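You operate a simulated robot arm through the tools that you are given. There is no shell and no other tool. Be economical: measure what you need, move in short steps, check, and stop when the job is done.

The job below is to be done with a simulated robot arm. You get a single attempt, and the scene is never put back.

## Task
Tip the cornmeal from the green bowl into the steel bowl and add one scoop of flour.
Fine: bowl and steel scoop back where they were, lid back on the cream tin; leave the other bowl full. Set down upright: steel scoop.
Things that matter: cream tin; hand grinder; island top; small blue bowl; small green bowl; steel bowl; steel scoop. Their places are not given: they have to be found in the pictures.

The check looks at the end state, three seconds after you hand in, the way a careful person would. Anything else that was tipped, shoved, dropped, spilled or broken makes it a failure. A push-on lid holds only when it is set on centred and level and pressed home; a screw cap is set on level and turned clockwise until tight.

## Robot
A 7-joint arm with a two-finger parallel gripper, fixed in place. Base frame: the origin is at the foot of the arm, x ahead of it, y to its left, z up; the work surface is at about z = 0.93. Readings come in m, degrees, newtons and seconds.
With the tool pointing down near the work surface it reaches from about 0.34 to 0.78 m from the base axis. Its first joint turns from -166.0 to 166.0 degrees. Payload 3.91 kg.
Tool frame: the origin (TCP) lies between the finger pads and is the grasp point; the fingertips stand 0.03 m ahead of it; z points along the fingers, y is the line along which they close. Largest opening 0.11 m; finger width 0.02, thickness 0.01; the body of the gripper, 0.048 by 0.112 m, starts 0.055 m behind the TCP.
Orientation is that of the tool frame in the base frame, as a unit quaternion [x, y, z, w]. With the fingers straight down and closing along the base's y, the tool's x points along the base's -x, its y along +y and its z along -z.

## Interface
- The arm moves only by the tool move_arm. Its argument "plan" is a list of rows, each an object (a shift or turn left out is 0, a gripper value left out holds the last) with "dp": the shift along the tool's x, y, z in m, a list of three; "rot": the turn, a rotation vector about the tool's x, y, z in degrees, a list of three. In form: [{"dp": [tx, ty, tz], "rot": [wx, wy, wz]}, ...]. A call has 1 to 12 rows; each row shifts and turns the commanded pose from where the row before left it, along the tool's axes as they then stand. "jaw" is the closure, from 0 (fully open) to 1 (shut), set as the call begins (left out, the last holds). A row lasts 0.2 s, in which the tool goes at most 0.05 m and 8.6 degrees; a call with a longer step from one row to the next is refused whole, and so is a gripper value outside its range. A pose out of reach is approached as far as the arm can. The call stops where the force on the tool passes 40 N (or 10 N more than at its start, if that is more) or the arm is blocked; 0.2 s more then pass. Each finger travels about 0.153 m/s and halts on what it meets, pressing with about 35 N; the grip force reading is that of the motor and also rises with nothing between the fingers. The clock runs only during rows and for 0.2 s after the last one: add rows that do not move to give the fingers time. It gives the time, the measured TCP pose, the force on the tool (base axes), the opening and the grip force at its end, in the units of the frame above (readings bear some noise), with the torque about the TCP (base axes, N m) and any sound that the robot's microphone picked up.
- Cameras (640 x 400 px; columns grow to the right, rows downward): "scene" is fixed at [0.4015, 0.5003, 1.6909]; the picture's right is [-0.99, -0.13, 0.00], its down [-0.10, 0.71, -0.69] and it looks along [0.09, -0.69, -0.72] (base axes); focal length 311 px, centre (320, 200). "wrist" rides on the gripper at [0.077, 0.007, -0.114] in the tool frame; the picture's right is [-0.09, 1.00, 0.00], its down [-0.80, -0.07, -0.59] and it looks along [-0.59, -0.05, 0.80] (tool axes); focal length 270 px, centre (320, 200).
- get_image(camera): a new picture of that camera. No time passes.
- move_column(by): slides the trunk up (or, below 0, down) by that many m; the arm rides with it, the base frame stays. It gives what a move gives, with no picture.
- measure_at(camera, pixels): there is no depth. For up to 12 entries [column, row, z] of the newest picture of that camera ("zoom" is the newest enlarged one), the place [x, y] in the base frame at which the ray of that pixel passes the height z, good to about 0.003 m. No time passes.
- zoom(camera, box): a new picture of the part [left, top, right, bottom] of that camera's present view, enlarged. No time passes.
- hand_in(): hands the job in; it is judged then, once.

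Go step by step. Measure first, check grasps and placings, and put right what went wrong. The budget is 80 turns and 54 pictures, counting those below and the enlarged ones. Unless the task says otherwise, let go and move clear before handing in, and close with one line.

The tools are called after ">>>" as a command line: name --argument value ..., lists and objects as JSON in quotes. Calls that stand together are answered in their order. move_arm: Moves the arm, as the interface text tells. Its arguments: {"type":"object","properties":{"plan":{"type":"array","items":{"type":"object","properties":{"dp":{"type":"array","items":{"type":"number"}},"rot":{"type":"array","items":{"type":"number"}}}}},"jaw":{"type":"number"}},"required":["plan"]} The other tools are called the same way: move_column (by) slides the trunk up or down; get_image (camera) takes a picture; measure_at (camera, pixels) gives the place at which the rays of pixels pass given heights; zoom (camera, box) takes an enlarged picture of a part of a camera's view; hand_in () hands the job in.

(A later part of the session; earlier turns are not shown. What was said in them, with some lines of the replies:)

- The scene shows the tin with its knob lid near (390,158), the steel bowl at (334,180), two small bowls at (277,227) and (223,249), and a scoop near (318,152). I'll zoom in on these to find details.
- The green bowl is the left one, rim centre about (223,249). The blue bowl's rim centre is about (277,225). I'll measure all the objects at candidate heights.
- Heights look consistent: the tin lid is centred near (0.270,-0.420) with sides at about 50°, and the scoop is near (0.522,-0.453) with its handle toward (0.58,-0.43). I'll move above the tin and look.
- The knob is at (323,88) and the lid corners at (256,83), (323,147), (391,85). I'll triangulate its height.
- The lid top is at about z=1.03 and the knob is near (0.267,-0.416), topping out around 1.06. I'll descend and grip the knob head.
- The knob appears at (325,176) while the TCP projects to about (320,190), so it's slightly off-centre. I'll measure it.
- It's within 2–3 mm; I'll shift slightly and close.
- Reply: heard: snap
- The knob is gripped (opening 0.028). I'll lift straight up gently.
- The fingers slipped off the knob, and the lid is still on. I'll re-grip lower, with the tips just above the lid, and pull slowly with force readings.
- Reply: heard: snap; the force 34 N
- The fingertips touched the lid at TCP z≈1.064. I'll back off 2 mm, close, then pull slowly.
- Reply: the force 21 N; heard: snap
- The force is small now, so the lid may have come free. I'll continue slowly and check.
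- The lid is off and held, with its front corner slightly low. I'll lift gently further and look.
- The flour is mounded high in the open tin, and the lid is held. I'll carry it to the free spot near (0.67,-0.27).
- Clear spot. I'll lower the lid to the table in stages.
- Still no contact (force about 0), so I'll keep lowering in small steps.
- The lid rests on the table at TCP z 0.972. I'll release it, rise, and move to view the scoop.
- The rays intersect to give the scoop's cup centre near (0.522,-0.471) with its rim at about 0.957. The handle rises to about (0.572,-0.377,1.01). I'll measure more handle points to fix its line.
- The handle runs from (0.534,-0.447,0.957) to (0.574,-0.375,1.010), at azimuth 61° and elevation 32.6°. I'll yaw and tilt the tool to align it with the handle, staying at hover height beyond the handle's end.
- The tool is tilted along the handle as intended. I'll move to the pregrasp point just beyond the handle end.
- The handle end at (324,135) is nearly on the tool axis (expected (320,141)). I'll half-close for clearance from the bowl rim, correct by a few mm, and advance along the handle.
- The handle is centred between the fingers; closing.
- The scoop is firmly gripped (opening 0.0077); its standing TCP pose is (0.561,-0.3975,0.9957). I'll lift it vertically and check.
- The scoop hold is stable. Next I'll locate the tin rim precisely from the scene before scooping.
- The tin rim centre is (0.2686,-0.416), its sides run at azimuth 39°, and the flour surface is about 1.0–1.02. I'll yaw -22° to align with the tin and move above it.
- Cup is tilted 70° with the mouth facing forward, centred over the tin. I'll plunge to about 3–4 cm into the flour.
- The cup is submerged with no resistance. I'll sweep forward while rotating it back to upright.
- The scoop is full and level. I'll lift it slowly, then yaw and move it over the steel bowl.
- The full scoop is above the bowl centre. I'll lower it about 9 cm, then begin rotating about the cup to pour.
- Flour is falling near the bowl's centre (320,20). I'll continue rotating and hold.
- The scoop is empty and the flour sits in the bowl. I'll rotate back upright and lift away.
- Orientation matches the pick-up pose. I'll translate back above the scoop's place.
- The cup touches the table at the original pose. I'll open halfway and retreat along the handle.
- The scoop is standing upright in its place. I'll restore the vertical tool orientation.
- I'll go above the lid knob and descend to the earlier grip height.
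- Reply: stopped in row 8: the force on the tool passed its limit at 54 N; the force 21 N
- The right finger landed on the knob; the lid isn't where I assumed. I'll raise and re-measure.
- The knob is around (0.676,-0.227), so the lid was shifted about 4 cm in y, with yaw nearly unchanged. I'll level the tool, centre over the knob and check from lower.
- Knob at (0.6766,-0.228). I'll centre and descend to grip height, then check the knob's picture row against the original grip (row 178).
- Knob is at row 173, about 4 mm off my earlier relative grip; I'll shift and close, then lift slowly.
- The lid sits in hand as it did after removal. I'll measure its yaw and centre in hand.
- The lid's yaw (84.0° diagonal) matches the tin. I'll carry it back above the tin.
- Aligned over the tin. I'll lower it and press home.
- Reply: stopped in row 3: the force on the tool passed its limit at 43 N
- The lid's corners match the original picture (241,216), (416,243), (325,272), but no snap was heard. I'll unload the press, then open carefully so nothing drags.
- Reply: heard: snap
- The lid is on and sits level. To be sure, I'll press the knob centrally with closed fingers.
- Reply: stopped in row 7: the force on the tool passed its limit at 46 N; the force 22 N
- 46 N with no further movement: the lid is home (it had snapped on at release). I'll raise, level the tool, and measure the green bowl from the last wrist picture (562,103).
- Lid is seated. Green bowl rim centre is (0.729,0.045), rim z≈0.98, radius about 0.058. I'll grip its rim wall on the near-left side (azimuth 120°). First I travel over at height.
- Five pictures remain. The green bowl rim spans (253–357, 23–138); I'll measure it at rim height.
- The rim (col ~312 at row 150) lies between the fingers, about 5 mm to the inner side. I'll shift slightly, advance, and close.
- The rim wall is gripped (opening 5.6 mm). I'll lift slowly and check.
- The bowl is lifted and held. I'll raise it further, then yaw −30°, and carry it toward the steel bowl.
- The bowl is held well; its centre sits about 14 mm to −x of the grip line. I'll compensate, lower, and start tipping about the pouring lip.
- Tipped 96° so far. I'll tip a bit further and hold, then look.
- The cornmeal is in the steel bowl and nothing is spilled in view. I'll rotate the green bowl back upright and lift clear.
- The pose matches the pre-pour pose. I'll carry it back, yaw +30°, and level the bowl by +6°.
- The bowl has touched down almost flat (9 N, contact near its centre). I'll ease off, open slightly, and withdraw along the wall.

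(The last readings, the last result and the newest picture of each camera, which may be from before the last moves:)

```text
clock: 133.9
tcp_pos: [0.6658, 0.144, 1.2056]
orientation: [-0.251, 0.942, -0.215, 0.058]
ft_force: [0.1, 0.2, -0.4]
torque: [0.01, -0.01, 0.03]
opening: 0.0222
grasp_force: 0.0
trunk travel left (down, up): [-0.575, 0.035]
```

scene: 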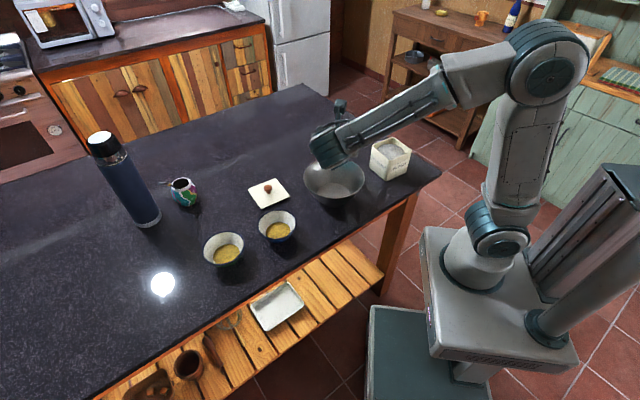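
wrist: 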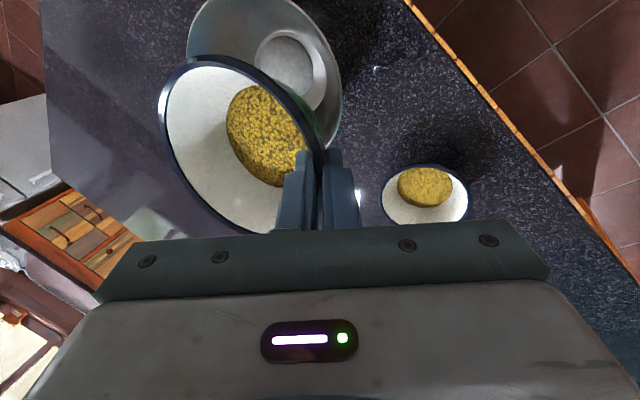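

Clear of the bowl. I'll pull the arm back toward the base and use the last picture to verify.

>>> move_arm --plan '[{"dp": [0.04, 0, -0.01], "rot": [-8, 0, 0]}, {"dp": [0.04, 0, -0.01], "rot": [-8, 0, 0]}, {"dp": [0.04, 0, -0.01], "rot": [-8, 0, 0]}, {"dp": [0.04, 0, -0.01]}, {"dp": [0.04, 0, -0.01]}, {"dp": [0.04, 0, -0.01]}, {"dp": [0.03, 0, 0]}, {}]'

>>> get_image --camera "scene"

```text
clock: 135.8
tcp_pos: [0.4273, 0.0156, 1.2622]
orientation: [-0.258, 0.966, -0.015, 0.004]
ft_force: [-0.8, 0.0, 0.1]
torque: [0.04, 0.01, 0.01]
opening: 0.0222
grasp_force: 0.2
trunk travel left (down, up): [-0.575, 0.035]
```

```text
0 pictures are left
```

scene: 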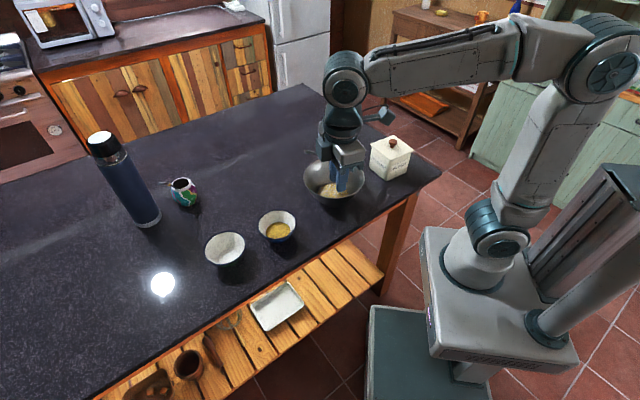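

The final picture shows the empty green bowl back at (225,248), the blue bowl still full at (277,227), the lid on the tin at (390,158), and cornmeal with flour in the steel bowl. The arm hides the scoop here; the earlier wrist view showed it upright in its place, and the arm stayed well above it after that. I'm handing in.

>>> hand_in

```text
The job is handed in.
```

The cornmeal and one scoop of flour are in the steel bowl, the green bowl and scoop are back in their places, the lid is pressed back on the tin, and the blue bowl is still full.
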